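You operate a simulated robot arm through the tools that you are given. There is no shell and no other tool.

The job below is to be done with a simulated robot arm. You get a single attempt, and the scene is never put back.

Task
Run a fizz test on the sealed can with the yellow band.
Fine: can in the fizz well, arm over it, pad down for the test and up again after; can and arm stay; lamp, drink type and turntable untouched. Set down upright: what you pick out. Where these are worked on the way, their far stop is far enough and under half their travel is too little: yellow knob marked fizz pad.

The check looks at the end state, three seconds after you hand in, the way a careful person would. Anything else that was tipped, shoved, dropped, spilled or broken makes it a failure.

Robot
A 7-joint arm with a two-finger gripper, fixed in place. Base frame: the origin is at the foot of the arm, x ahead of it, y to its left, z up. Lengths are in mm, angles in rad, forces in N, time in s.
With the tool pointing down near the work surface it reaches from about 340 to 720 mm from the base axis. Its first joint turns from -1.152 to 1.152 rad. Payload 2.45 kg.
Tool frame: the origin (TCP) lies between the finger pads and is the grasp point; the fingertips stand 26 mm ahead of it; z points along the fingers, y is the line along which they close. Largest opening 96 mm; the body of the gripper starts 69 mm behind the TCP.
Orientation is told as [roll, pitch, yaw] about the base's x, y, z axes, in that order, counted from this pose: with the fingers straight down and closing along the base's y, the tool's x points along the base's -x, its y along +y and its z along -z.

Tools
- The arm moves only by the tool send_rows. Its argument "plan" is a list of rows, each a list of 7 numbers: the turn, a rotation vector about the tool's x, y, z in units of 120 degrees (1.0 is 120 degrees), then the shift along the tool's x, y, z in units of 400 mm (1.0 is 400 mm), then the gripper command, from -1 (fully open) to 1 (shut), values between in proportion. In form: [[ax, ay, az, tx, ty, tz, claw], ...]. A call has 1 to 20 rows; each row is the pose to reach, as a shift and turn from the pose commanded when the call began, along the tool's axes at that moment. A call with a number of a shift or a turn outside -1 to 1 is refused whole. Each row takes 0.2 s and may step no farther than 50 mm and 0.15 rad from the row before; otherwise, or with a gripper value out of range, the whole call is refused. A pose out of reach is approached as far as the arm can. The call stops where the force on the tool passes 40 N (or 10 N more than at its start, if that is more) or the arm is blocked; 0.2 s more then pass. The fingers move at their own pace and stop on an object; they squeeze with about 26 N. The grip force told is the motor's: it shows also when the fingers shut on nothing. Time passes only in rows, and 0.2 s behind the last, so rows that repeat a pose let the fingers close. It gives the time, the measured TCP pose, the force on the tool (base axes), the opening and the grip force at its end, in the units of the frame above (readings bear some noise), with the torque about the TCP (base axes, N m) and any sound that the robot's microphone picked up.
- Cameras (640 x 400 px; columns grow to the right, rows downward): "scene" is fixed at [179.6, -406.9, 1422.6]; the picture's right is [0.60, -0.80, 0.00], its down [-0.47, -0.35, -0.81] and it looks along [0.65, 0.49, -0.58] (base axes); focal length 269 px, centre (320, 200). "wrist" rides on the gripper at [82, 3, -98] in the tool frame; the picture's right is [-0.04, 1.00, 0.00], its down [-0.73, -0.03, -0.68] and it looks along [-0.68, -0.03, 0.73] (tool axes); focal length 256 px, centre (320, 200). There is no depth. A picture from a camera that has moved, and an enlarged one, comes with that camera's place and axes in the base frame and with its lens.
- camera(camera): a new picture of that camera. The clock stands still meanwhile.
- close_up(camera, box): a new picture of the part [left, top, right, bottom] of that camera's present view, enlarged. The clock stands still meanwhile.
- finish_job(): hands the job in; it is judged then, once.

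Nothing tells you positions but the pictures and the camera data. Unless the task says otherwise, let go and move clear before handing in.

The tools are called after ">>>" as name(argument=value, ...) on one line, values as JSON. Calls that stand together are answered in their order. send_rows: Moves the arm, as the interface text tells. Its arguments: {"type":"object","properties":{"plan":{"type":"array"}},"required":["plan"]} The other tools are called the same way: camera (camera) takes a picture; close_up (camera, box) takes an enlarged picture of a part of a camera's view; finish_job () hands the job in.

At the start:

```text
t: 0.0
ee_pos: [380.9, -12.0, 1265.0]
tcp_rot: [0.001, -0.001, 0.0]
wrist_force: [-0.7, 0.3, 0.8]
ft_torque: [0.0, -0.03, 0.0]
gripper_width: 96.2
grip_force: 0.0
```

scene: 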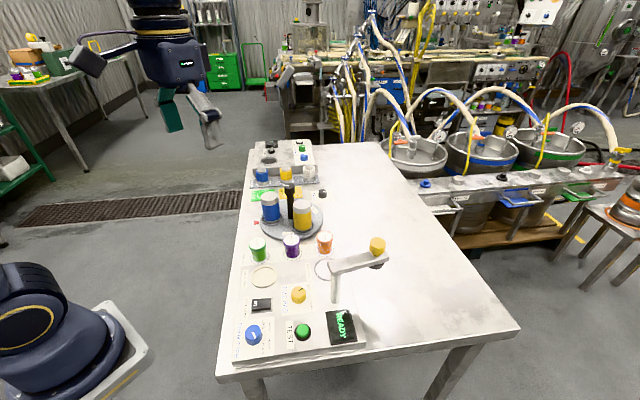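
wrist: 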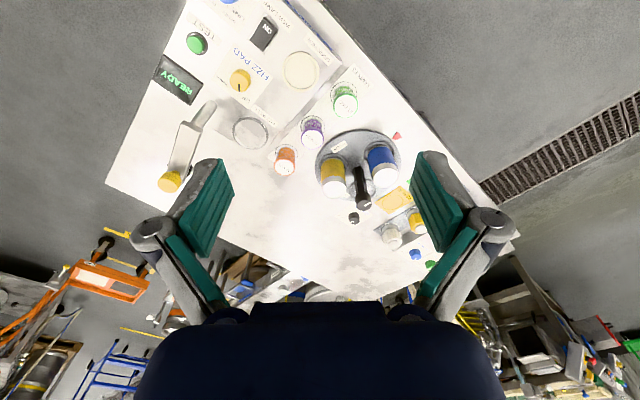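

I see a table with a fizz-test station in the foreground (knobs, test button, READY display, arm with yellow pad), and a turntable carrying yellow and blue cans. I'll take closer pictures before moving.

>>> close_up(camera="scene", box=[220, 230, 400, 370])

>>> close_up(camera="scene", box=[230, 130, 350, 250])

>>> close_up(camera="wrist", box=[140, 0, 360, 200])

>>> close_up(camera="wrist", box=[260, 70, 460, 280])

```text
2.86 times, centred on (310, 300) of scene
camera zoom: at [179.6, -406.9, 1422.6], right [0.6, -0.8, 0.0], down [-0.47, -0.35, -0.81], along [0.65, 0.49, -0.58], focal length 769 px, centre (349, -86)
```

zoom: 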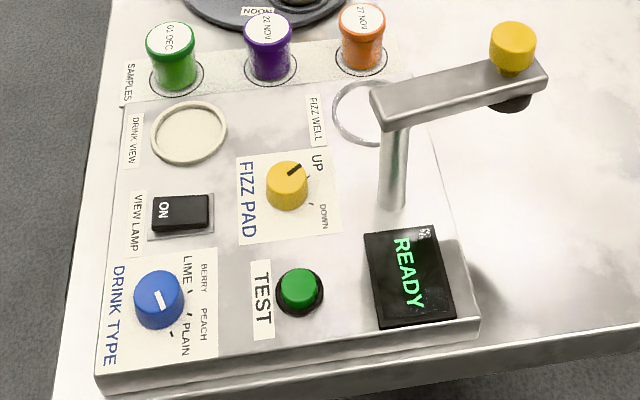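

```text
3.33 times, centred on (290, 190) of scene
camera zoom: at [179.6, -406.9, 1422.6], right [0.6, -0.8, 0.0], down [-0.47, -0.35, -0.81], along [0.65, 0.49, -0.58], focal length 897 px, centre (420, 233)
```

zoom: 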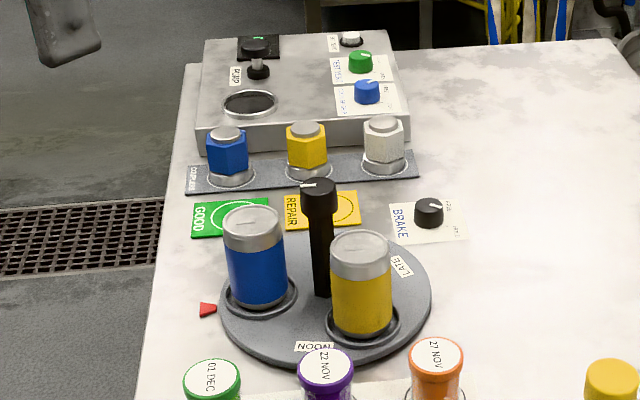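

```text
2.00 times, centred on (250, 100) of wrist
camera zoom: at [299.6, -10.5, 1362.9], right [0.04, 1.0, 0.0], down [0.73, -0.03, 0.68], along [0.68, -0.03, -0.73], focal length 512 px, centre (460, 400)
```

zoom: 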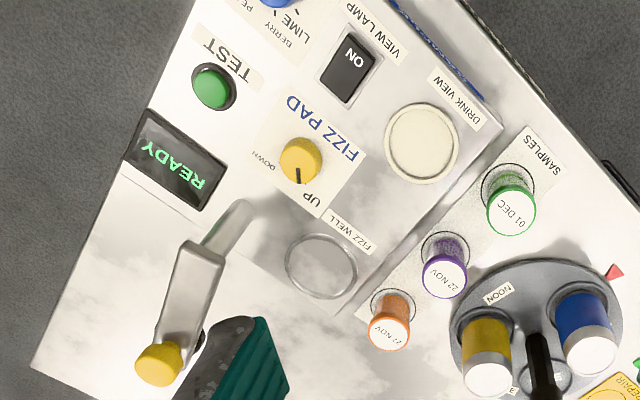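

```text
1.90 times, centred on (360, 175) of wrist
camera zoom: at [299.6, -10.5, 1362.9], right [0.04, 1.0, 0.0], down [0.73, -0.03, 0.68], along [0.68, -0.03, -0.73], focal length 488 px, centre (244, 248)
```

zoom: 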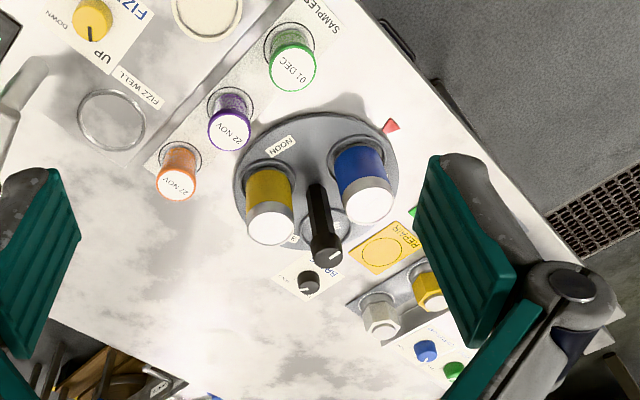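

The fizz console is around x 380–560, y -100 to -280, with its panel near z 890. The well is near (543,-160), and the yellow can stands on the turntable near (640,5) with its top around z 968. I'll move the wrist camera nearer, staying high, to measure these properly.

>>> send_rows(plan=[[0, 0, 0, -0.012, -0.075, 0.085, -1], [0, 0, 0, -0.024, -0.15, 0.17, -1], [0, 0, 0, -0.036, -0.225, 0.255, -1], [0, 0, 0, -0.048, -0.295, 0.34, -1], [0, 0, 0, -0.048, -0.295, 0.34, -1]])

```text
t: 1.2
ee_pos: [399.1, -129.5, 1129.2]
tcp_rot: [0.001, 0.002, 0.0]
wrist_force: [-0.4, 0.0, -0.5]
ft_torque: [-0.01, -0.02, -0.03]
gripper_width: 95.9
grip_force: 0.0
```

The arm is now above the console at (399,-130,1129). I'll photograph it from here.

>>> camera(camera="wrist")

>>> close_up(camera="wrist", box=[160, 0, 480, 200])

>>> camera(camera="scene")

```text
taken
camera wrist: at [317.8, -128.1, 1227.2], right [0.04, 1.0, 0.0], down [0.73, -0.03, 0.68], along [0.68, -0.03, -0.73], focal length 256 px, centre (320, 200)
```

wrist: 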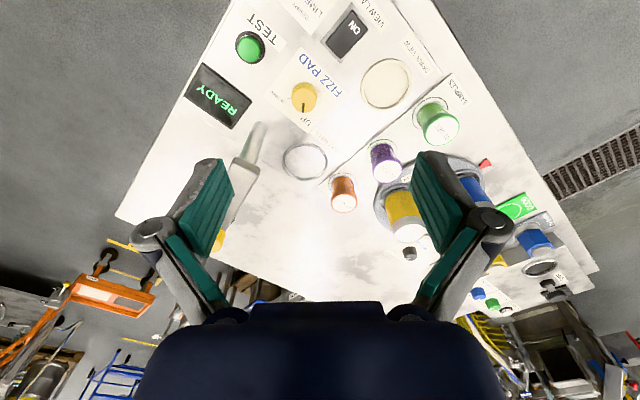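

```text
2.00 times, centred on (320, 100) of wrist
camera zoom: at [317.8, -128.1, 1227.2], right [0.04, 1.0, 0.0], down [0.73, -0.03, 0.68], along [0.68, -0.03, -0.73], focal length 512 px, centre (320, 400)
```

zoom: 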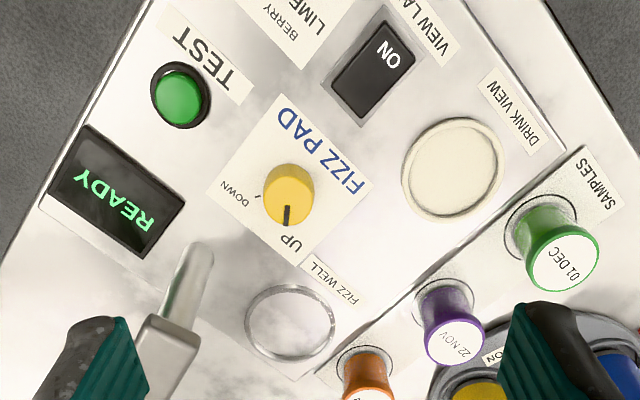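

```text
taken
```

scene: 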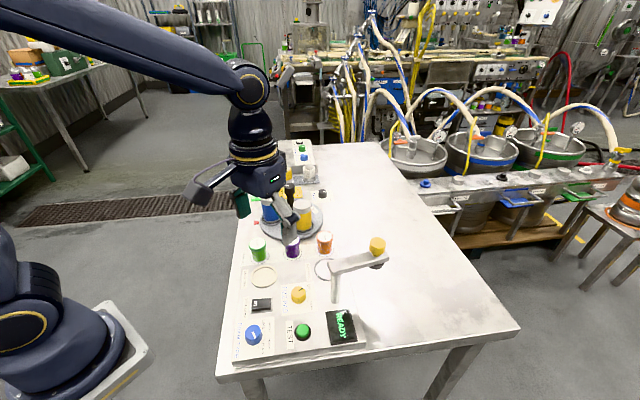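

The panel surface is near z 899, the fizz pad knob at (438,-152) with its top near 923, the TEST button at (384,-208) and the well at (541,-161). Next I'll look at the turntable from closer in.

>>> send_rows(plan=[[0, 0, 0, -0.07, 0.065, 0.01, -1], [0, 0, 0, -0.14, 0.13, 0.02, -1], [0, 0, 0, -0.21, 0.195, 0.03, -1], [0, 0, 0, -0.28, 0.26, 0.04, -1], [0, 0, 0, -0.3525, 0.325, 0.05, -1], [0, 0, 0, -0.3525, 0.325, 0.05, -1]])

>>> camera(camera="wrist")

>>> close_up(camera="wrist", box=[220, 60, 460, 260])

>>> close_up(camera="wrist", box=[130, 0, 330, 130])

```text
t: 2.6
ee_pos: [540.7, -0.4, 1109.0]
tcp_rot: [0.0, 0.0, 0.002]
wrist_force: [-0.5, -0.3, -0.7]
ft_torque: [-0.01, 0.03, 0.01]
gripper_width: 96.2
grip_force: 0.0
```

```text
taken
camera wrist: at [459.6, 2.1, 1206.5], right [0.04, 1.0, 0.0], down [0.73, -0.03, 0.68], along [0.68, -0.03, -0.73], focal length 256 px, centre (320, 200)
```

wrist: 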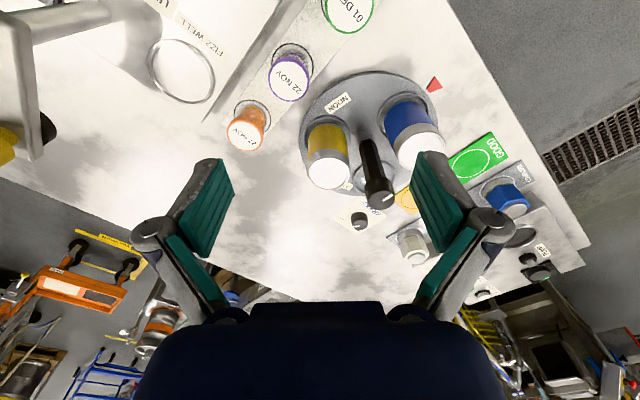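

```text
2.00 times, centred on (340, 160) of wrist
camera zoom: at [459.6, 2.1, 1206.5], right [0.04, 1.0, 0.0], down [0.73, -0.03, 0.68], along [0.68, -0.03, -0.73], focal length 512 px, centre (280, 280)
```

zoom: 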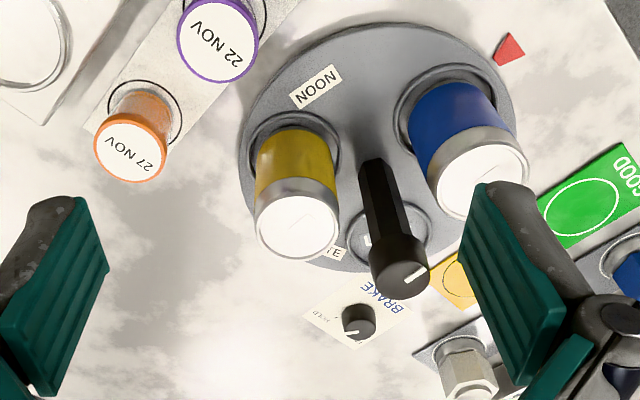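

```text
3.08 times, centred on (230, 65) of wrist
camera zoom: at [459.6, 2.1, 1206.5], right [0.04, 1.0, 0.0], down [0.73, -0.03, 0.68], along [0.68, -0.03, -0.73], focal length 788 px, centre (597, 615)
```

zoom: 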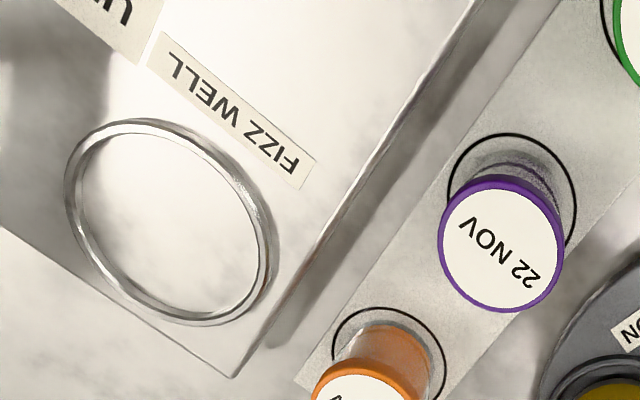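

The yellow-band can is at about (640,4) with its top near z 966 and roughly 52 mm across. The turntable post is about 57 mm to its left, at (655,61), with its top near 999. I'll turn the gripper so that it closes clear of the post and hover above the can.

>>> send_rows(plan=[[0, 0, -0.07, -0.025, 0.001, 0.012, -1], [0, 0, -0.14, -0.05, 0.002, 0.025, -1], [0, 0, -0.21, -0.075, 0.003, 0.037, -1], [0, 0, -0.28, -0.1, 0.004, 0.05, -1], [0, 0, -0.35, -0.125, 0.005, 0.062, -1], [0, 0, -0.42, -0.15, 0.006, 0.075, -1], [0, 0, -0.49, -0.175, 0.007, 0.087, -1], [0, 0, -0.56, -0.2, 0.008, 0.1, -1], [0, 0, -0.625, -0.225, 0.009, 0.11, -1], [0, 0, -0.625, -0.247, 0.01, 0.1225, -1], [0, 0, -0.625, -0.247, 0.01, 0.1225, -1]])

>>> camera(camera="wrist")

>>> close_up(camera="scene", box=[230, 150, 370, 250])

```text
t: 5.0
ee_pos: [639.1, 3.5, 1060.3]
tcp_rot: [0.001, 0.0, 1.311]
wrist_force: [-0.3, 0.5, -0.5]
ft_torque: [-0.03, 0.0, -0.02]
gripper_width: 95.7
grip_force: 0.1
```

```text
taken
camera wrist: at [616.3, -75.5, 1157.6], right [-0.96, 0.3, 0.0], down [0.22, 0.7, 0.68], along [0.2, 0.65, -0.73], focal length 256 px, centre (320, 200)
```

wrist: 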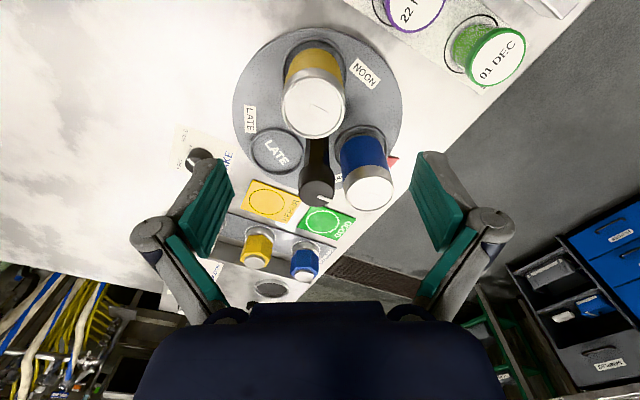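

```text
4.00 times, centred on (300, 200) of scene
camera zoom: at [179.6, -406.9, 1422.6], right [0.6, -0.8, 0.0], down [-0.47, -0.35, -0.81], along [0.65, 0.49, -0.58], focal length 1076 px, centre (400, 200)
```

zoom: 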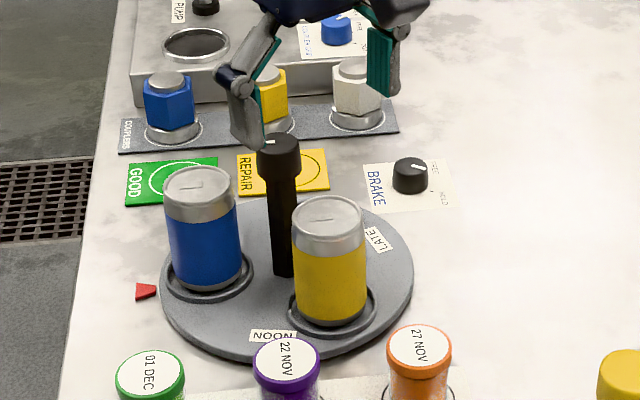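

The blue and yellow cans both sit in ring holders on the turntable and the gripper straddles the yellow one at yaw 75°. I'll lower partway with the fingers open, then check the gaps on both sides before closing so the turntable isn't pushed.

>>> send_rows(plan=[[0, 0, 0, -0.001, -0.004, 0.06, -1], [0, 0, 0, -0.0016, -0.006, 0.12, -1], [0, 0, 0, -0.0016, -0.006, 0.18, -1], [0, 0, 0, -0.0016, -0.006, 0.24, -1], [0, 0, 0, -0.0016, -0.006, 0.24, -1]])

>>> camera(camera="wrist")

>>> close_up(camera="scene", box=[250, 150, 350, 250])

```text
t: 6.2
ee_pos: [642.2, 3.9, 963.3]
tcp_rot: [0.001, 0.0, 1.308]
wrist_force: [1.3, -0.4, 0.1]
ft_torque: [0.01, 0.02, -0.03]
gripper_width: 95.9
grip_force: 0.1
```

```text
taken
camera wrist: at [618.9, -75.2, 1061.2], right [-0.95, 0.3, 0.0], down [0.22, 0.7, 0.68], along [0.2, 0.65, -0.73], focal length 256 px, centre (320, 200)
```

wrist: 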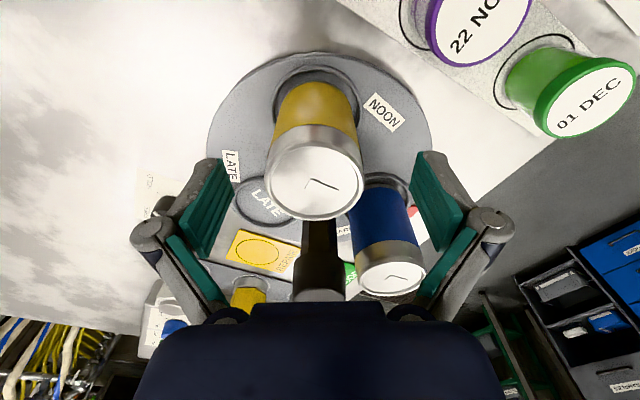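

```text
4.00 times, centred on (300, 200) of scene
camera zoom: at [179.6, -406.9, 1422.6], right [0.6, -0.8, 0.0], down [-0.47, -0.35, -0.81], along [0.65, 0.49, -0.58], focal length 1076 px, centre (400, 200)
```

zoom: 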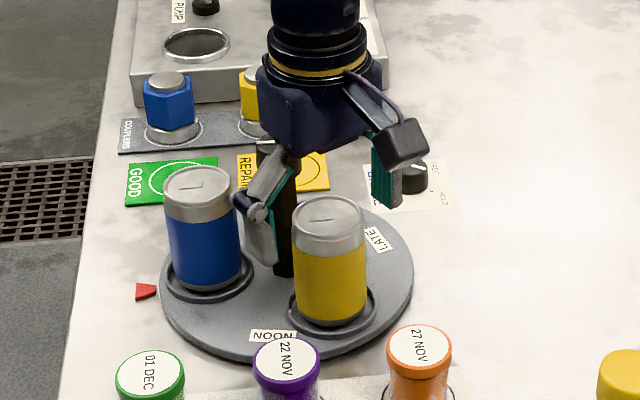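

The can top sits about 3 mm off centre between the fingers. I'll correct by that much, lower to grasp height (about z 938) and partly close to check the gaps.

>>> send_rows(plan=[[0, 0, 0, 0.004, -0.004, 0.02, -1], [0, 0, 0, 0.0075, -0.008, 0.045, -1], [0, 0, 0, 0.0075, -0.008, 0.0625, -0.6], [0, 0, 0, 0.0075, -0.008, 0.0625, -0.4], [0, 0, 0, 0.0075, -0.008, 0.0625, -0.4]])

>>> camera(camera="wrist")

>>> close_up(camera="wrist", box=[200, 80, 440, 240])

>>> close_up(camera="scene", box=[260, 170, 340, 240])

```text
t: 7.4
ee_pos: [645.2, 0.2, 938.8]
tcp_rot: [0.002, 0.0, 1.308]
wrist_force: [-0.4, -0.2, 0.9]
ft_torque: [0.02, 0.0, -0.03]
gripper_width: 67.2
grip_force: 0.0
```

```text
taken
camera wrist: at [620.8, -79.2, 1036.6], right [-0.95, 0.3, 0.0], down [0.22, 0.7, 0.68], along [0.2, 0.65, -0.73], focal length 256 px, centre (320, 200)
```

wrist: 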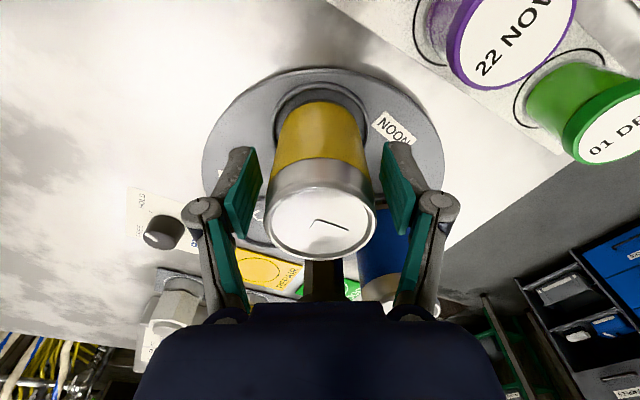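

```text
2.50 times, centred on (320, 160) of wrist
camera zoom: at [620.8, -79.2, 1036.6], right [-0.95, 0.3, 0.0], down [0.22, 0.7, 0.68], along [0.2, 0.65, -0.73], focal length 640 px, centre (320, 300)
```

zoom: 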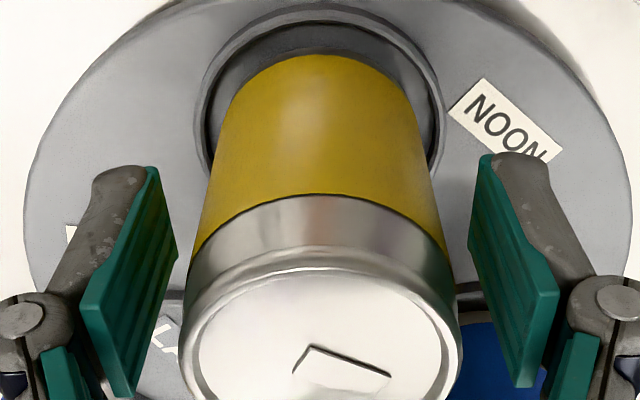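

```text
5.71 times, centred on (300, 205) of scene
camera zoom: at [179.6, -406.9, 1422.6], right [0.6, -0.8, 0.0], down [-0.47, -0.35, -0.81], along [0.65, 0.49, -0.58], focal length 1538 px, centre (434, 171)
```

zoom: 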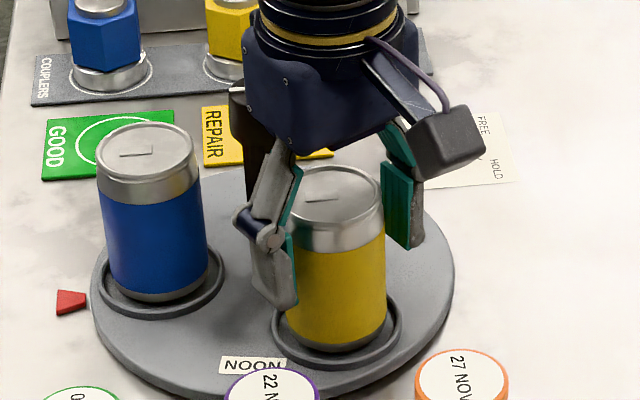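

The can is centred between the pads with equal gaps on both sides. I'll close on it now and check the grip before lifting.

>>> send_rows(plan=[[0, 0, 0, 0, 0, 0, 0.0], [0, 0, 0, 0, 0, 0, 0.5], [0, 0, 0, 0, 0, 0, 1], [0, 0, 0, 0, 0, 0, 1], [0, 0, 0, 0, 0, 0, 1]])

>>> close_up(camera="wrist", box=[200, 60, 440, 280])

>>> close_up(camera="scene", box=[250, 150, 350, 250])

```text
t: 8.6
ee_pos: [644.1, -0.2, 939.8]
tcp_rot: [0.0, -0.001, 1.308]
wrist_force: [-0.4, 0.0, 1.0]
ft_torque: [0.02, 0.02, 0.0]
gripper_width: 51.8
grip_force: 26.1
```

```text
1.82 times, centred on (320, 170) of wrist
camera zoom: at [620.8, -79.2, 1036.8], right [-0.95, 0.3, 0.0], down [0.22, 0.7, 0.68], along [0.2, 0.65, -0.73], focal length 465 px, centre (320, 254)
```

zoom: 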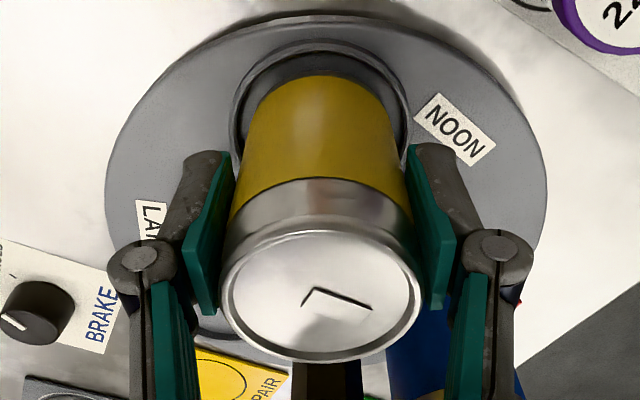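

```text
4.00 times, centred on (300, 200) of scene
camera zoom: at [179.6, -406.9, 1422.6], right [0.6, -0.8, 0.0], down [-0.47, -0.35, -0.81], along [0.65, 0.49, -0.58], focal length 1076 px, centre (400, 200)
```

zoom: 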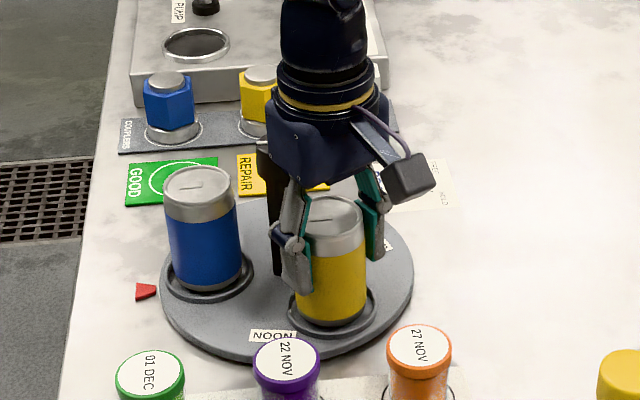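

The can is held at 51.8 mm with 26 N, and the turntable hasn't moved. I'll lift it straight up.

>>> send_rows(plan=[[0, 0, 0, 0, 0, -0.0125, 1], [0, 0, 0, 0, 0, -0.0375, 1], [0, 0, 0, 0, 0, -0.09, 1], [0, 0, 0, 0, 0, -0.16, 1], [0, 0, 0, 0, 0, -0.24, 1], [0, 0, 0, 0, 0, -0.32, 1], [0, 0, 0, 0, 0, -0.38, 1], [0, 0, 0, 0, 0, -0.38, 1]])

>>> camera(camera="scene")

>>> camera(camera="wrist")

```text
t: 10.4
ee_pos: [643.8, -1.2, 1091.0]
tcp_rot: [0.0, 0.001, 1.309]
wrist_force: [0.4, -0.5, -1.3]
ft_torque: [0.03, 0.02, 0.0]
gripper_width: 51.9
grip_force: 26.1
```

```text
taken
```

scene: 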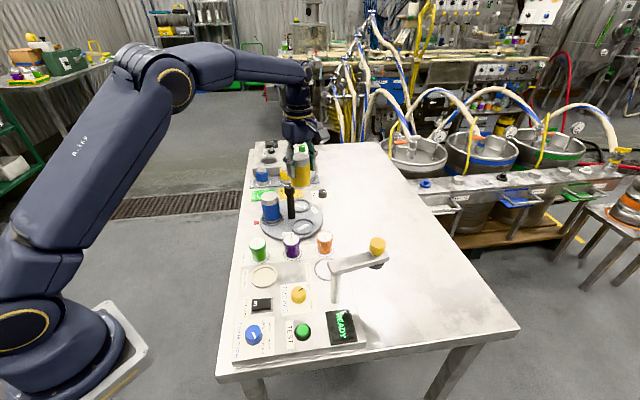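

```text
taken
camera wrist: at [619.9, -79.6, 1188.7], right [-0.95, 0.3, 0.0], down [0.22, 0.7, 0.68], along [0.2, 0.65, -0.73], focal length 256 px, centre (320, 200)
```

wrist: 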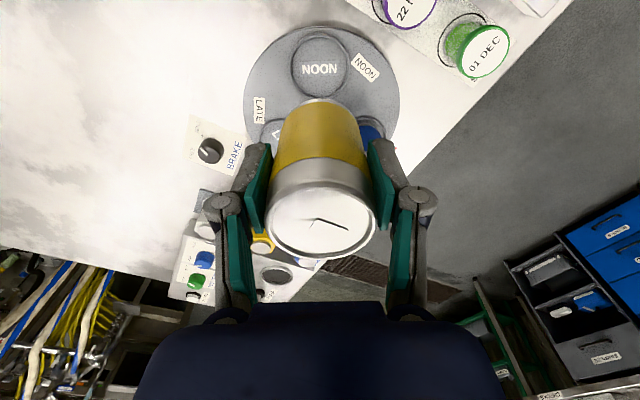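

The can is up and hanging straight. I'll look closely at the can and the well from the scene camera before carrying it across.

>>> close_up(camera="scene", box=[260, 100, 350, 250])

>>> close_up(camera="scene", box=[300, 225, 400, 310])

```text
2.67 times, centred on (305, 175) of scene
camera zoom: at [179.6, -406.9, 1422.6], right [0.6, -0.8, 0.0], down [-0.47, -0.35, -0.81], along [0.65, 0.49, -0.58], focal length 718 px, centre (360, 267)
```

zoom: 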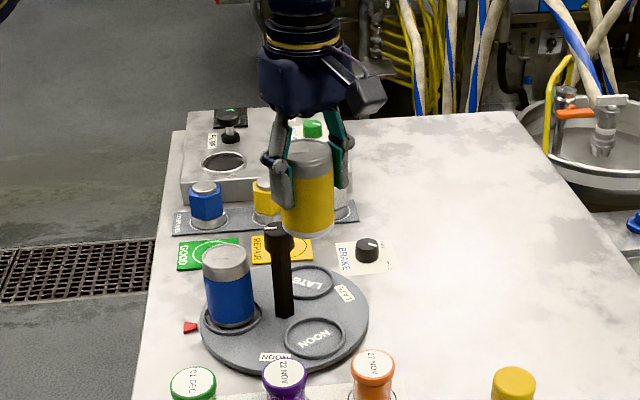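

```text
4.71 times, centred on (350, 268) of scene
camera zoom: at [179.6, -406.9, 1422.6], right [0.6, -0.8, 0.0], down [-0.47, -0.35, -0.81], along [0.65, 0.49, -0.58], focal length 1266 px, centre (179, -118)
```

zoom: 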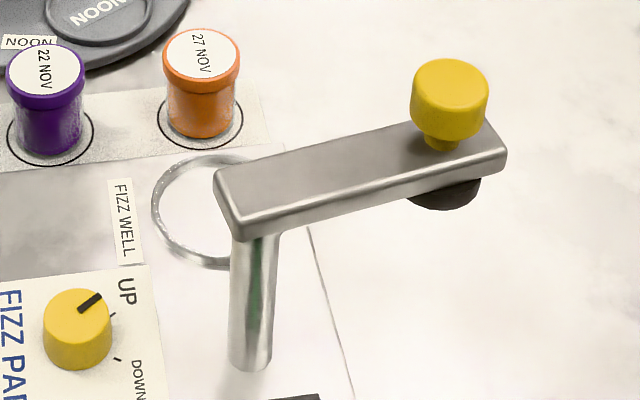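

The can's axis is about 3 mm ahead of the TCP, its bottom about 61 mm below and its top about 21 mm above. The well is a rimmed ring centred near (543,-160). I'll carry the can there at height, turning the gripper back to yaw 0 on the way.

>>> send_rows(plan=[[0, 0, 0.0625, 0.0455, 0.0149, 0, 1], [0, 0, 0.125, 0.091, 0.0299, 0, 1], [0, 0, 0.1875, 0.1365, 0.0448, 0, 1], [0, 0, 0.25, 0.182, 0.0598, 0, 1], [0, 0, 0.3125, 0.2275, 0.0747, 0, 1], [0, 0, 0.375, 0.273, 0.0896, 0, 1], [0, 0, 0.4375, 0.3184, 0.1046, 0, 1], [0, 0, 0.5, 0.3639, 0.1195, 0, 1], [0, 0, 0.5625, 0.4094, 0.1345, 0, 1], [0, 0, 0.625, 0.4549, 0.1494, 0, 1], [0, 0, 0.625, 0.4549, 0.1494, 0, 1]])

>>> close_up(camera="scene", box=[270, 170, 410, 310])

>>> camera(camera="wrist")

```text
t: 12.8
ee_pos: [539.4, -160.1, 1091.8]
tcp_rot: [0.001, 0.0, -0.001]
wrist_force: [1.2, 0.3, -1.4]
ft_torque: [-0.01, 0.03, 0.02]
gripper_width: 51.7
grip_force: 26.0
```

```text
2.86 times, centred on (340, 240) of scene
camera zoom: at [179.6, -406.9, 1422.6], right [0.6, -0.8, 0.0], down [-0.47, -0.35, -0.81], along [0.65, 0.49, -0.58], focal length 769 px, centre (263, 86)
```

zoom: 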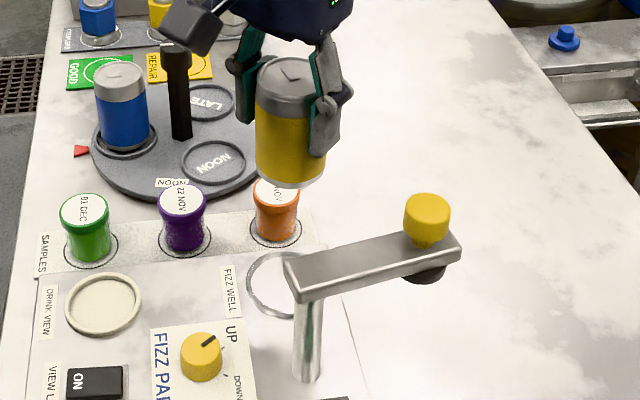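

```text
taken
camera wrist: at [458.4, -158.3, 1189.0], right [0.04, 1.0, 0.0], down [0.73, -0.03, 0.68], along [0.68, -0.03, -0.73], focal length 256 px, centre (320, 200)
```

wrist: 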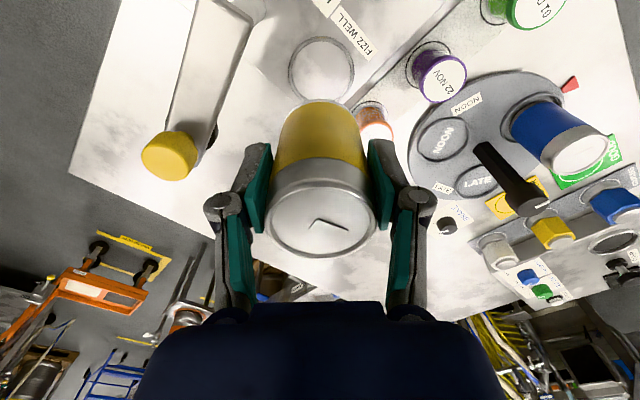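

The can hangs just above and in front of the well, with the swing arm off to the right. I'll enlarge the wrist view of the well to refine its centre.

>>> close_up(camera="wrist", box=[250, 10, 410, 110])

>>> close_up(camera="wrist", box=[100, 0, 300, 200])

```text
4.00 times, centred on (330, 60) of wrist
camera zoom: at [458.4, -158.3, 1189.0], right [0.04, 1.0, 0.0], down [0.73, -0.03, 0.68], along [0.68, -0.03, -0.73], focal length 1024 px, centre (280, 760)
```

zoom: 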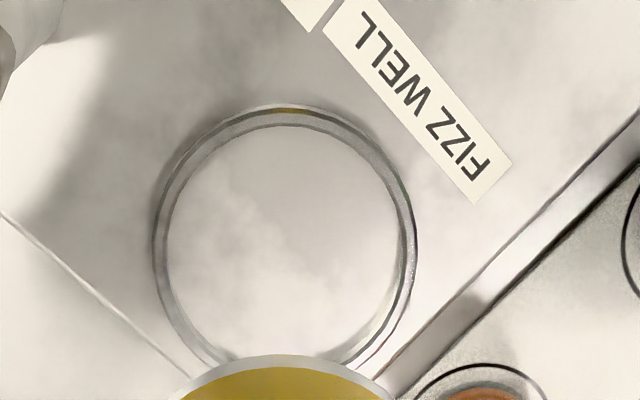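

```text
2.00 times, centred on (200, 100) of wrist
camera zoom: at [458.4, -158.3, 1189.0], right [0.04, 1.0, 0.0], down [0.73, -0.03, 0.68], along [0.68, -0.03, -0.73], focal length 512 px, centre (560, 400)
```

zoom: 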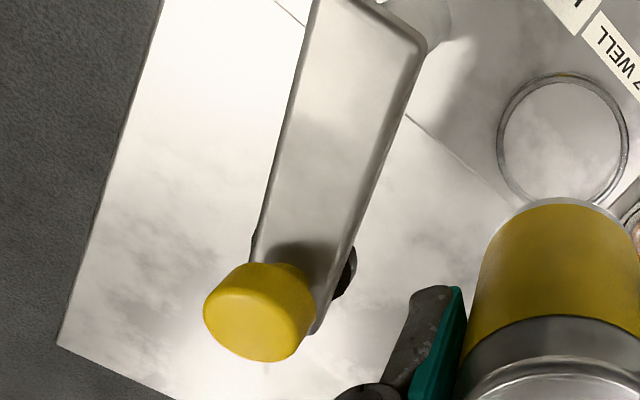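

The well is centred near (542.5,-160.5), about 62 mm across inside, and the can hangs over it. I'll lower to just above the rim and look again.

>>> send_rows(plan=[[0, 0, 0, 0, -0.001, 0.06, 1], [0, 0, 0, 0, -0.001, 0.12, 1], [0, 0, 0, 0, -0.001, 0.18, 1], [0, 0, 0, 0, -0.001, 0.24, 1], [0, 0, 0, 0, -0.001, 0.275, 1], [0, 0, 0, 0, -0.001, 0.275, 1]])

>>> close_up(camera="scene", box=[280, 210, 400, 310])

>>> camera(camera="wrist")

```text
t: 14.2
ee_pos: [539.4, -161.1, 981.6]
tcp_rot: [-0.001, 0.001, -0.001]
wrist_force: [-0.5, -0.3, -1.9]
ft_torque: [-0.06, -0.02, -0.01]
gripper_width: 51.7
grip_force: 26.2
```

```text
4.00 times, centred on (340, 260) of scene
camera zoom: at [179.6, -406.9, 1422.6], right [0.6, -0.8, 0.0], down [-0.47, -0.35, -0.81], along [0.65, 0.49, -0.58], focal length 1076 px, centre (240, -40)
```

zoom: 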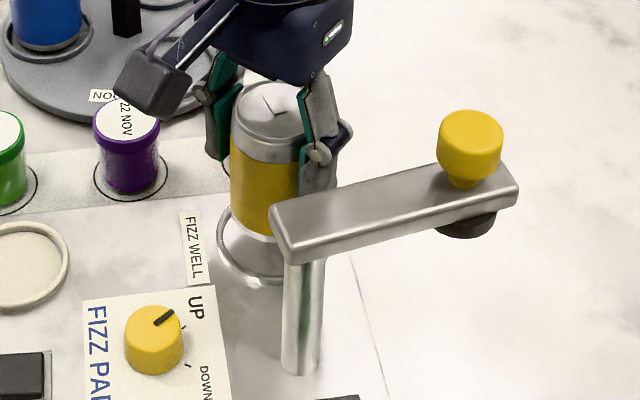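

```text
taken
camera wrist: at [458.3, -158.5, 1078.6], right [0.04, 1.0, 0.0], down [0.73, -0.03, 0.68], along [0.68, -0.03, -0.73], focal length 256 px, centre (320, 200)
```

wrist: 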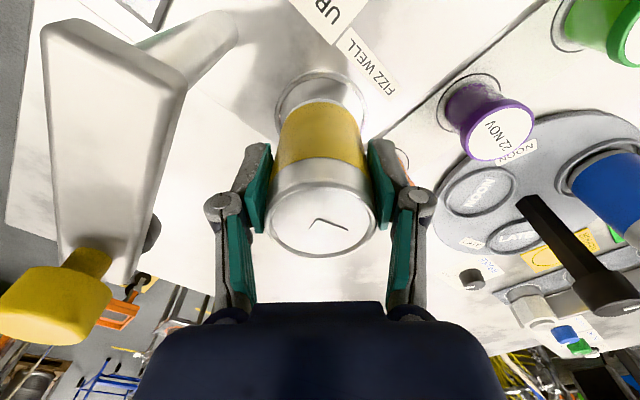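

The can is centred above the ring with about 20 mm to go. I'll lower in small steps and watch the vertical force.

>>> send_rows(plan=[[0, 0, 0, 0, 0, 0.01, 1], [0, 0, 0, 0, 0, 0.02, 1], [0, 0, 0, 0, 0, 0.03, 1], [0, 0, 0, 0, 0, 0.04, 1]])

>>> close_up(camera="wrist", box=[240, 50, 400, 150])

>>> close_up(camera="scene", box=[300, 230, 380, 290])

```text
t: 15.2
ee_pos: [540.1, -161.8, 965.1]
tcp_rot: [0.0, 0.002, 0.0]
wrist_force: [-0.3, 0.1, -2.0]
ft_torque: [0.03, -0.01, 0.01]
gripper_width: 52.0
grip_force: 26.0
```

```text
4.00 times, centred on (320, 100) of wrist
camera zoom: at [458.7, -159.2, 1062.6], right [0.04, 1.0, 0.0], down [0.73, -0.03, 0.68], along [0.68, -0.03, -0.73], focal length 1024 px, centre (320, 600)
```

zoom: 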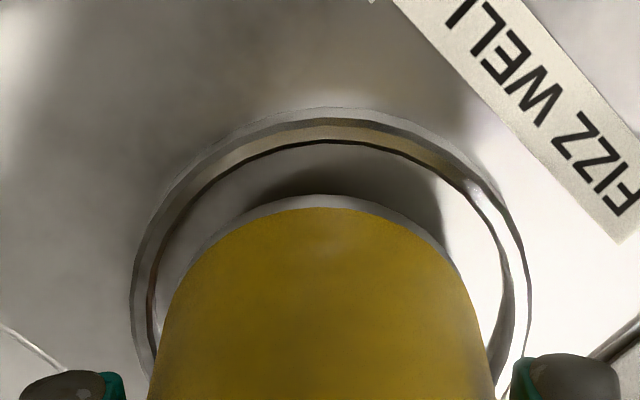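

```text
6.67 times, centred on (340, 260) of scene
camera zoom: at [179.6, -406.9, 1422.6], right [0.6, -0.8, 0.0], down [-0.47, -0.35, -0.81], along [0.65, 0.49, -0.58], focal length 1794 px, centre (187, -200)
```

zoom: 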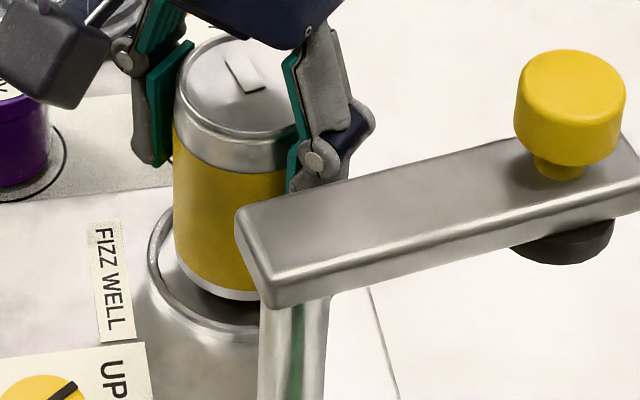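

The can is inside the rim outline and still hanging free. I'll continue in finer steps.

>>> send_rows(plan=[[0, 0, 0, 0, 0, 0.004, 1], [0, 0, 0, 0, 0, 0.008, 1], [0, 0, 0, 0, 0, 0.01, 1]])

>>> close_up(camera="wrist", box=[240, 50, 400, 150])

>>> close_up(camera="scene", box=[310, 240, 370, 290])

```text
t: 16.0
ee_pos: [539.8, -160.4, 960.0]
tcp_rot: [0.0, 0.0, 0.0]
wrist_force: [-0.2, 0.0, -2.0]
ft_torque: [0.02, -0.01, 0.0]
gripper_width: 51.5
grip_force: 26.6
```

```text
4.00 times, centred on (320, 100) of wrist
camera zoom: at [458.5, -158.7, 1058.5], right [0.04, 1.0, 0.0], down [0.73, -0.03, 0.68], along [0.68, -0.03, -0.73], focal length 1024 px, centre (320, 600)
```

zoom: 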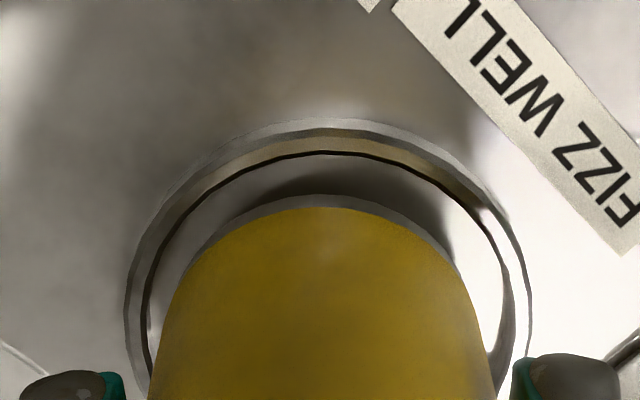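

```text
8.00 times, centred on (340, 265) of scene
camera zoom: at [179.6, -406.9, 1422.6], right [0.6, -0.8, 0.0], down [-0.47, -0.35, -0.81], along [0.65, 0.49, -0.58], focal length 2153 px, centre (160, -320)
```

zoom: 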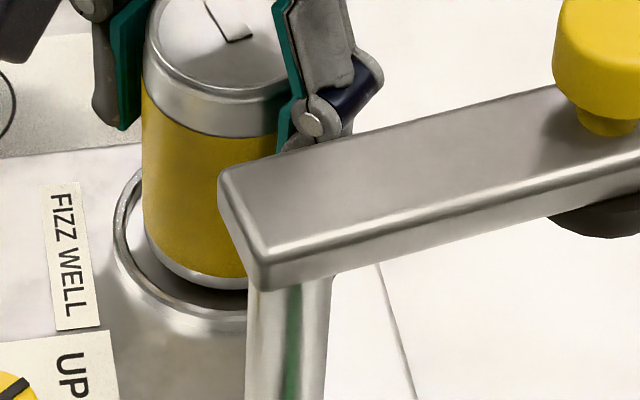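

The force is still -2 N, so there's no contact yet. I'll step down further.

>>> send_rows(plan=[[0, 0, 0, 0, 0, 0.0025, 1], [0, 0, 0, 0, 0, 0.005, 1], [0, 0, 0, 0, 0, 0.005, 1]])

```text
t: 16.8
ee_pos: [538.8, -160.6, 959.3]
tcp_rot: [-0.001, -0.001, 0.0]
wrist_force: [-1.0, -0.8, -2.1]
ft_torque: [0.0, 0.0, 0.01]
gripper_width: 51.8
grip_force: 26.1
```

No contact at 959. I'll continue.

>>> send_rows(plan=[[0, 0, 0, 0, 0, 0.0025, 1], [0, 0, 0, 0, 0, 0.005, 1], [0, 0, 0, 0, 0, 0.005, 1]])

```text
t: 17.6
ee_pos: [539.5, -160.2, 957.3]
tcp_rot: [-0.001, 0.001, 0.0]
wrist_force: [0.1, -0.2, -0.3]
ft_torque: [0.01, 0.0, -0.02]
gripper_width: 51.8
grip_force: 26.0
```

The force changed to -0.3 N, which suggests the can is starting to touch. I'll go 1 mm further to confirm.

>>> send_rows(plan=[[0, 0, 0, 0, 0, 0.0025, 1], [0, 0, 0, 0, 0, 0.0025, 1]])

>>> close_up(camera="wrist", box=[240, 50, 400, 150])

>>> close_up(camera="scene", box=[310, 240, 370, 290])

```text
t: 18.2
ee_pos: [539.2, -161.0, 957.8]
tcp_rot: [-0.001, -0.002, -0.001]
wrist_force: [-3.6, 0.9, 13.1]
ft_torque: [0.08, 0.22, 0.06]
gripper_width: 51.8
grip_force: 26.0
```

```text
4.00 times, centred on (320, 100) of wrist
camera zoom: at [458.3, -158.9, 1054.8], right [0.04, 1.0, 0.0], down [0.73, -0.03, 0.68], along [0.68, -0.03, -0.73], focal length 1024 px, centre (320, 600)
```

zoom: 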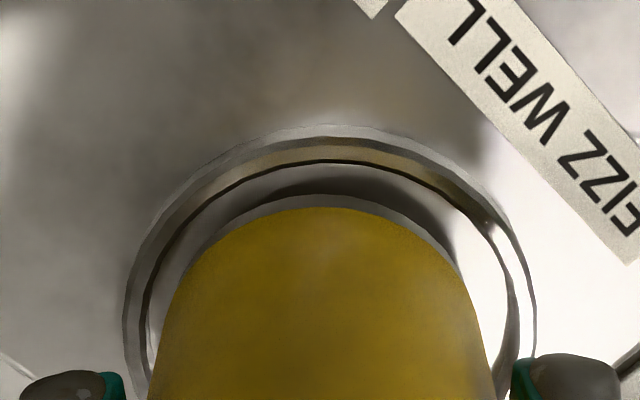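

```text
8.00 times, centred on (340, 265) of scene
camera zoom: at [179.3, -406.8, 1422.7], right [0.6, -0.8, 0.0], down [-0.47, -0.35, -0.81], along [0.65, 0.49, -0.58], focal length 2153 px, centre (160, -320)
```

zoom: 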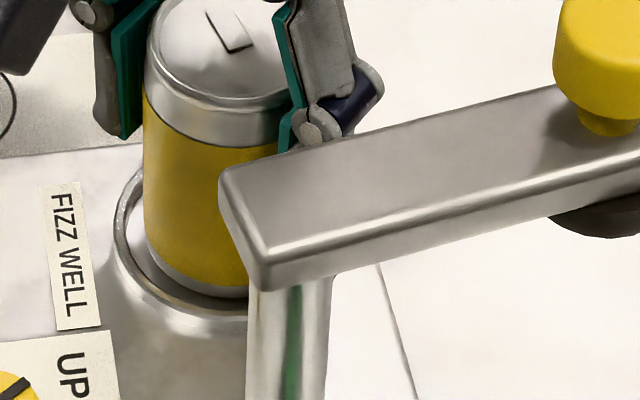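

The can is on the well floor, with 13 N straight up and centred. I'll ease off by about half a millimetre and open the fingers part way.

>>> send_rows(plan=[[0, 0, 0, 0, 0, -0.0018, 1], [0, 0, 0, 0, 0, -0.0018, 1], [0, 0, 0, 0, 0, -0.0018, -0.15], [0, 0, 0, 0, 0, -0.0018, -0.3], [0, 0, 0, 0, 0, -0.0018, -0.5], [0, 0, 0, 0, 0, -0.0018, -0.5]])

>>> camera(camera="wrist")

>>> close_up(camera="scene", box=[290, 220, 390, 300])

```text
t: 19.6
ee_pos: [540.1, -162.1, 957.1]
tcp_rot: [-0.001, 0.001, 0.001]
wrist_force: [-0.2, 0.0, 0.3]
ft_torque: [-0.02, -0.03, -0.02]
gripper_width: 72.0
grip_force: 0.0
```

```text
taken
camera wrist: at [458.6, -159.0, 1054.9], right [0.04, 1.0, 0.0], down [0.73, -0.03, 0.68], along [0.68, -0.03, -0.73], focal length 256 px, centre (320, 200)
```

wrist: 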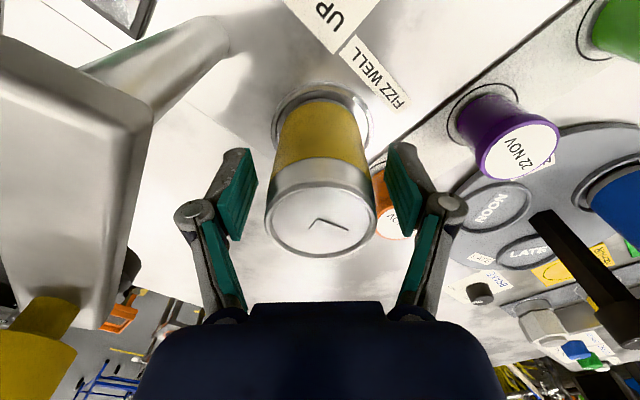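

```text
5.00 times, centred on (340, 260) of scene
camera zoom: at [179.6, -406.9, 1422.6], right [0.6, -0.8, 0.0], down [-0.47, -0.35, -0.81], along [0.65, 0.49, -0.58], focal length 1346 px, centre (220, -100)
```

zoom: 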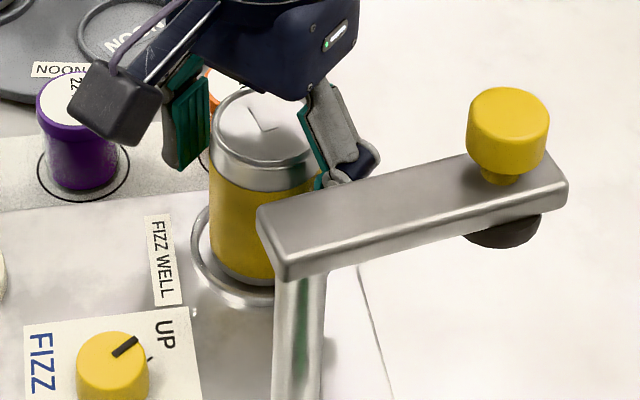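

The can stands upright in the well and the fingers are clear of it. I'll back straight up.

>>> send_rows(plan=[[0, 0, 0, 0, 0, -0.03, -0.5], [0, 0, 0, 0, 0, -0.08, -0.5], [0, 0, 0, 0, 0, -0.16, -0.5], [0, 0, 0, 0, 0, -0.25, -0.5], [0, 0, 0, 0, 0, -0.34, -0.5], [0, 0, 0, 0, 0, -0.4, -0.5], [0, 0, 0, 0, 0, -0.4, -0.5]])

>>> camera(camera="wrist")

>>> close_up(camera="scene", box=[290, 220, 400, 300])

>>> close_up(camera="wrist", box=[120, 0, 380, 200])

```text
t: 21.2
ee_pos: [539.9, -160.8, 1116.7]
tcp_rot: [-0.001, 0.001, 0.001]
wrist_force: [0.1, -0.3, -0.3]
ft_torque: [0.03, -0.03, -0.02]
gripper_width: 72.3
grip_force: 0.1
```

```text
taken
camera wrist: at [458.7, -158.8, 1214.5], right [0.04, 1.0, 0.0], down [0.73, -0.03, 0.68], along [0.68, -0.03, -0.73], focal length 256 px, centre (320, 200)
```

wrist: 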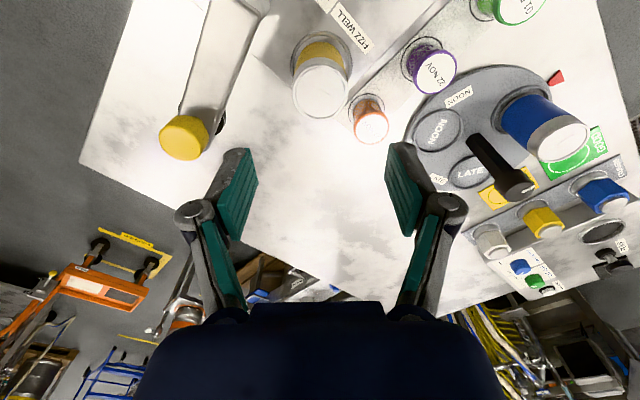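

```text
5.00 times, centred on (345, 260) of scene
camera zoom: at [179.6, -406.9, 1422.6], right [0.6, -0.8, 0.0], down [-0.47, -0.35, -0.81], along [0.65, 0.49, -0.58], focal length 1346 px, centre (195, -100)
```

zoom: 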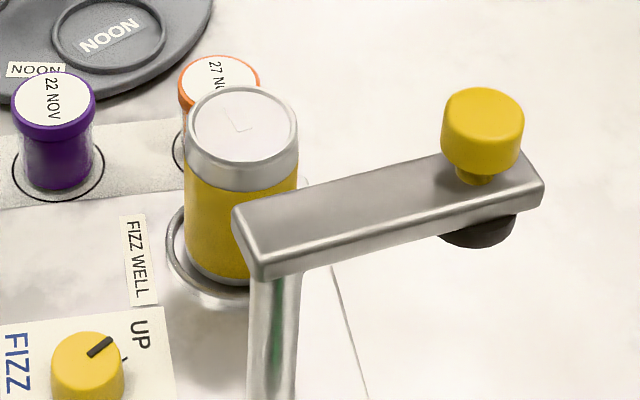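

```text
2.00 times, centred on (250, 100) of wrist
camera zoom: at [458.7, -158.8, 1214.5], right [0.04, 1.0, 0.0], down [0.73, -0.03, 0.68], along [0.68, -0.03, -0.73], focal length 512 px, centre (460, 400)
```

zoom: 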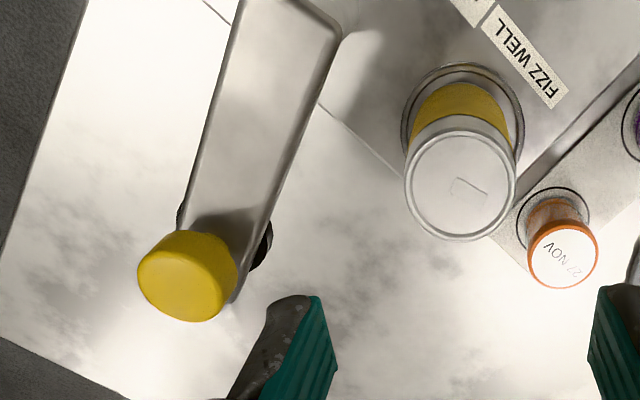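

The can is upright and centred in the well. The arm's yellow handle is at about (552,-267), 32 mm across with its top near z 1047, and the arm pivots about a column near (484,-220). I'll move above the handle with the gripper aligned across the swing direction.

>>> send_rows(plan=[[0, 0, 0.0583, -0.006, -0.0533, 0, -0.4], [0, 0, 0.1167, -0.012, -0.1066, 0, -0.3], [0, 0, 0.175, -0.018, -0.1599, 0, -0.25], [0, 0, 0.2333, -0.024, -0.2132, 0, -0.25], [0, 0, 0.2917, -0.03, -0.2665, 0, -0.25], [0, 0, 0.2917, -0.03, -0.2665, 0, -0.25]])

>>> camera(camera="wrist")

>>> close_up(camera="wrist", box=[200, 20, 440, 220])

>>> close_up(camera="scene", box=[290, 160, 430, 300])

```text
t: 22.6
ee_pos: [552.6, -268.1, 1117.0]
tcp_rot: [0.0, 0.002, -0.612]
wrist_force: [-0.4, 0.4, 0.3]
ft_torque: [0.01, 0.01, 0.0]
gripper_width: 59.9
grip_force: 0.0
```

```text
taken
camera wrist: at [487.4, -219.7, 1214.6], right [0.61, 0.79, 0.0], down [0.58, -0.45, 0.68], along [0.54, -0.41, -0.73], focal length 256 px, centre (320, 200)
```

wrist: 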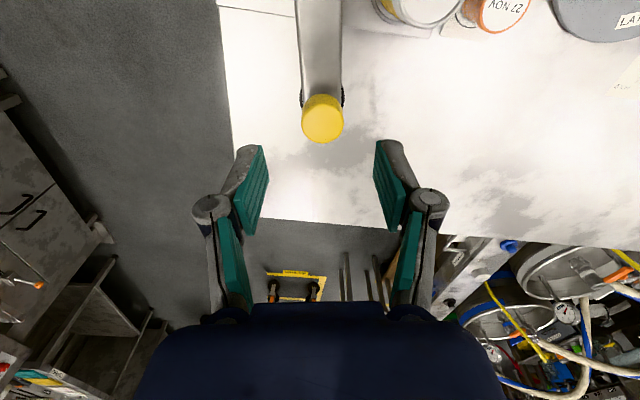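

```text
2.00 times, centred on (320, 120) of wrist
camera zoom: at [487.4, -219.7, 1214.6], right [0.61, 0.79, 0.0], down [0.58, -0.45, 0.68], along [0.54, -0.41, -0.73], focal length 512 px, centre (320, 360)
```

zoom: 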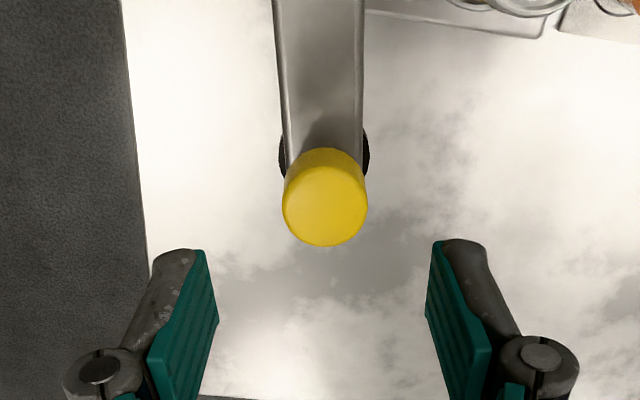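

```text
2.86 times, centred on (360, 230) of scene
camera zoom: at [179.6, -406.9, 1422.6], right [0.6, -0.8, 0.0], down [-0.47, -0.35, -0.81], along [0.65, 0.49, -0.58], focal length 769 px, centre (206, 114)
```

zoom: 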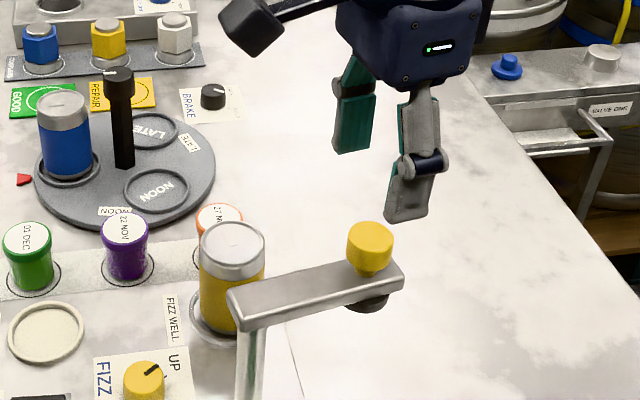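

The handle is almost centred between the fingers, about 2 mm off. I'll correct and lower so the fingertips straddle it above the arm bar.

>>> send_rows(plan=[[0, 0, 0, -0.005, 0.004, 0.04, -0.25], [0, 0, 0, -0.005, 0.004, 0.09, -0.25], [0, 0, 0, -0.005, 0.004, 0.1425, -0.25], [0, 0, 0, -0.005, 0.004, 0.1425, -0.25]])

>>> close_up(camera="wrist", box=[200, 80, 440, 260])

>>> close_up(camera="scene", box=[310, 190, 410, 280])

```text
t: 23.6
ee_pos: [555.7, -267.5, 1059.0]
tcp_rot: [-0.002, 0.001, -0.611]
wrist_force: [0.3, -0.4, 0.1]
ft_torque: [0.01, -0.03, -0.02]
gripper_width: 60.1
grip_force: 0.1
```

```text
2.22 times, centred on (320, 170) of wrist
camera zoom: at [490.3, -219.0, 1156.7], right [0.61, 0.8, 0.0], down [0.58, -0.44, 0.68], along [0.54, -0.41, -0.73], focal length 569 px, centre (320, 267)
```

zoom: 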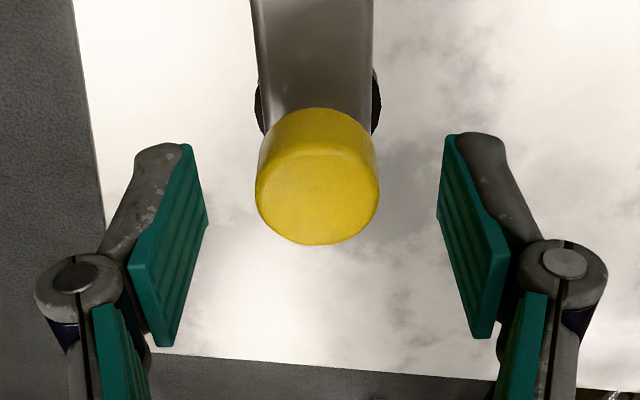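

```text
4.44 times, centred on (360, 235) of scene
camera zoom: at [179.6, -406.9, 1422.6], right [0.6, -0.8, 0.0], down [-0.47, -0.35, -0.81], along [0.65, 0.49, -0.58], focal length 1196 px, centre (142, 44)
```

zoom: 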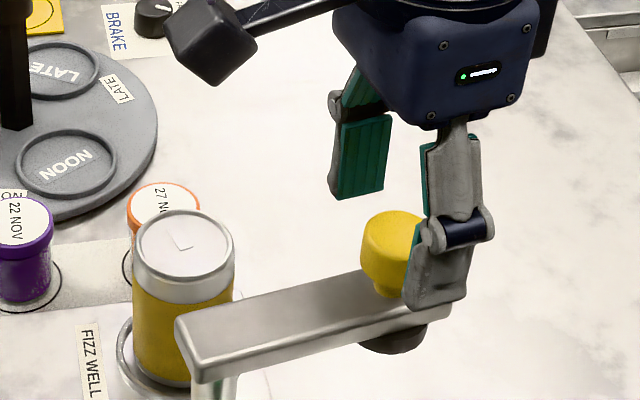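

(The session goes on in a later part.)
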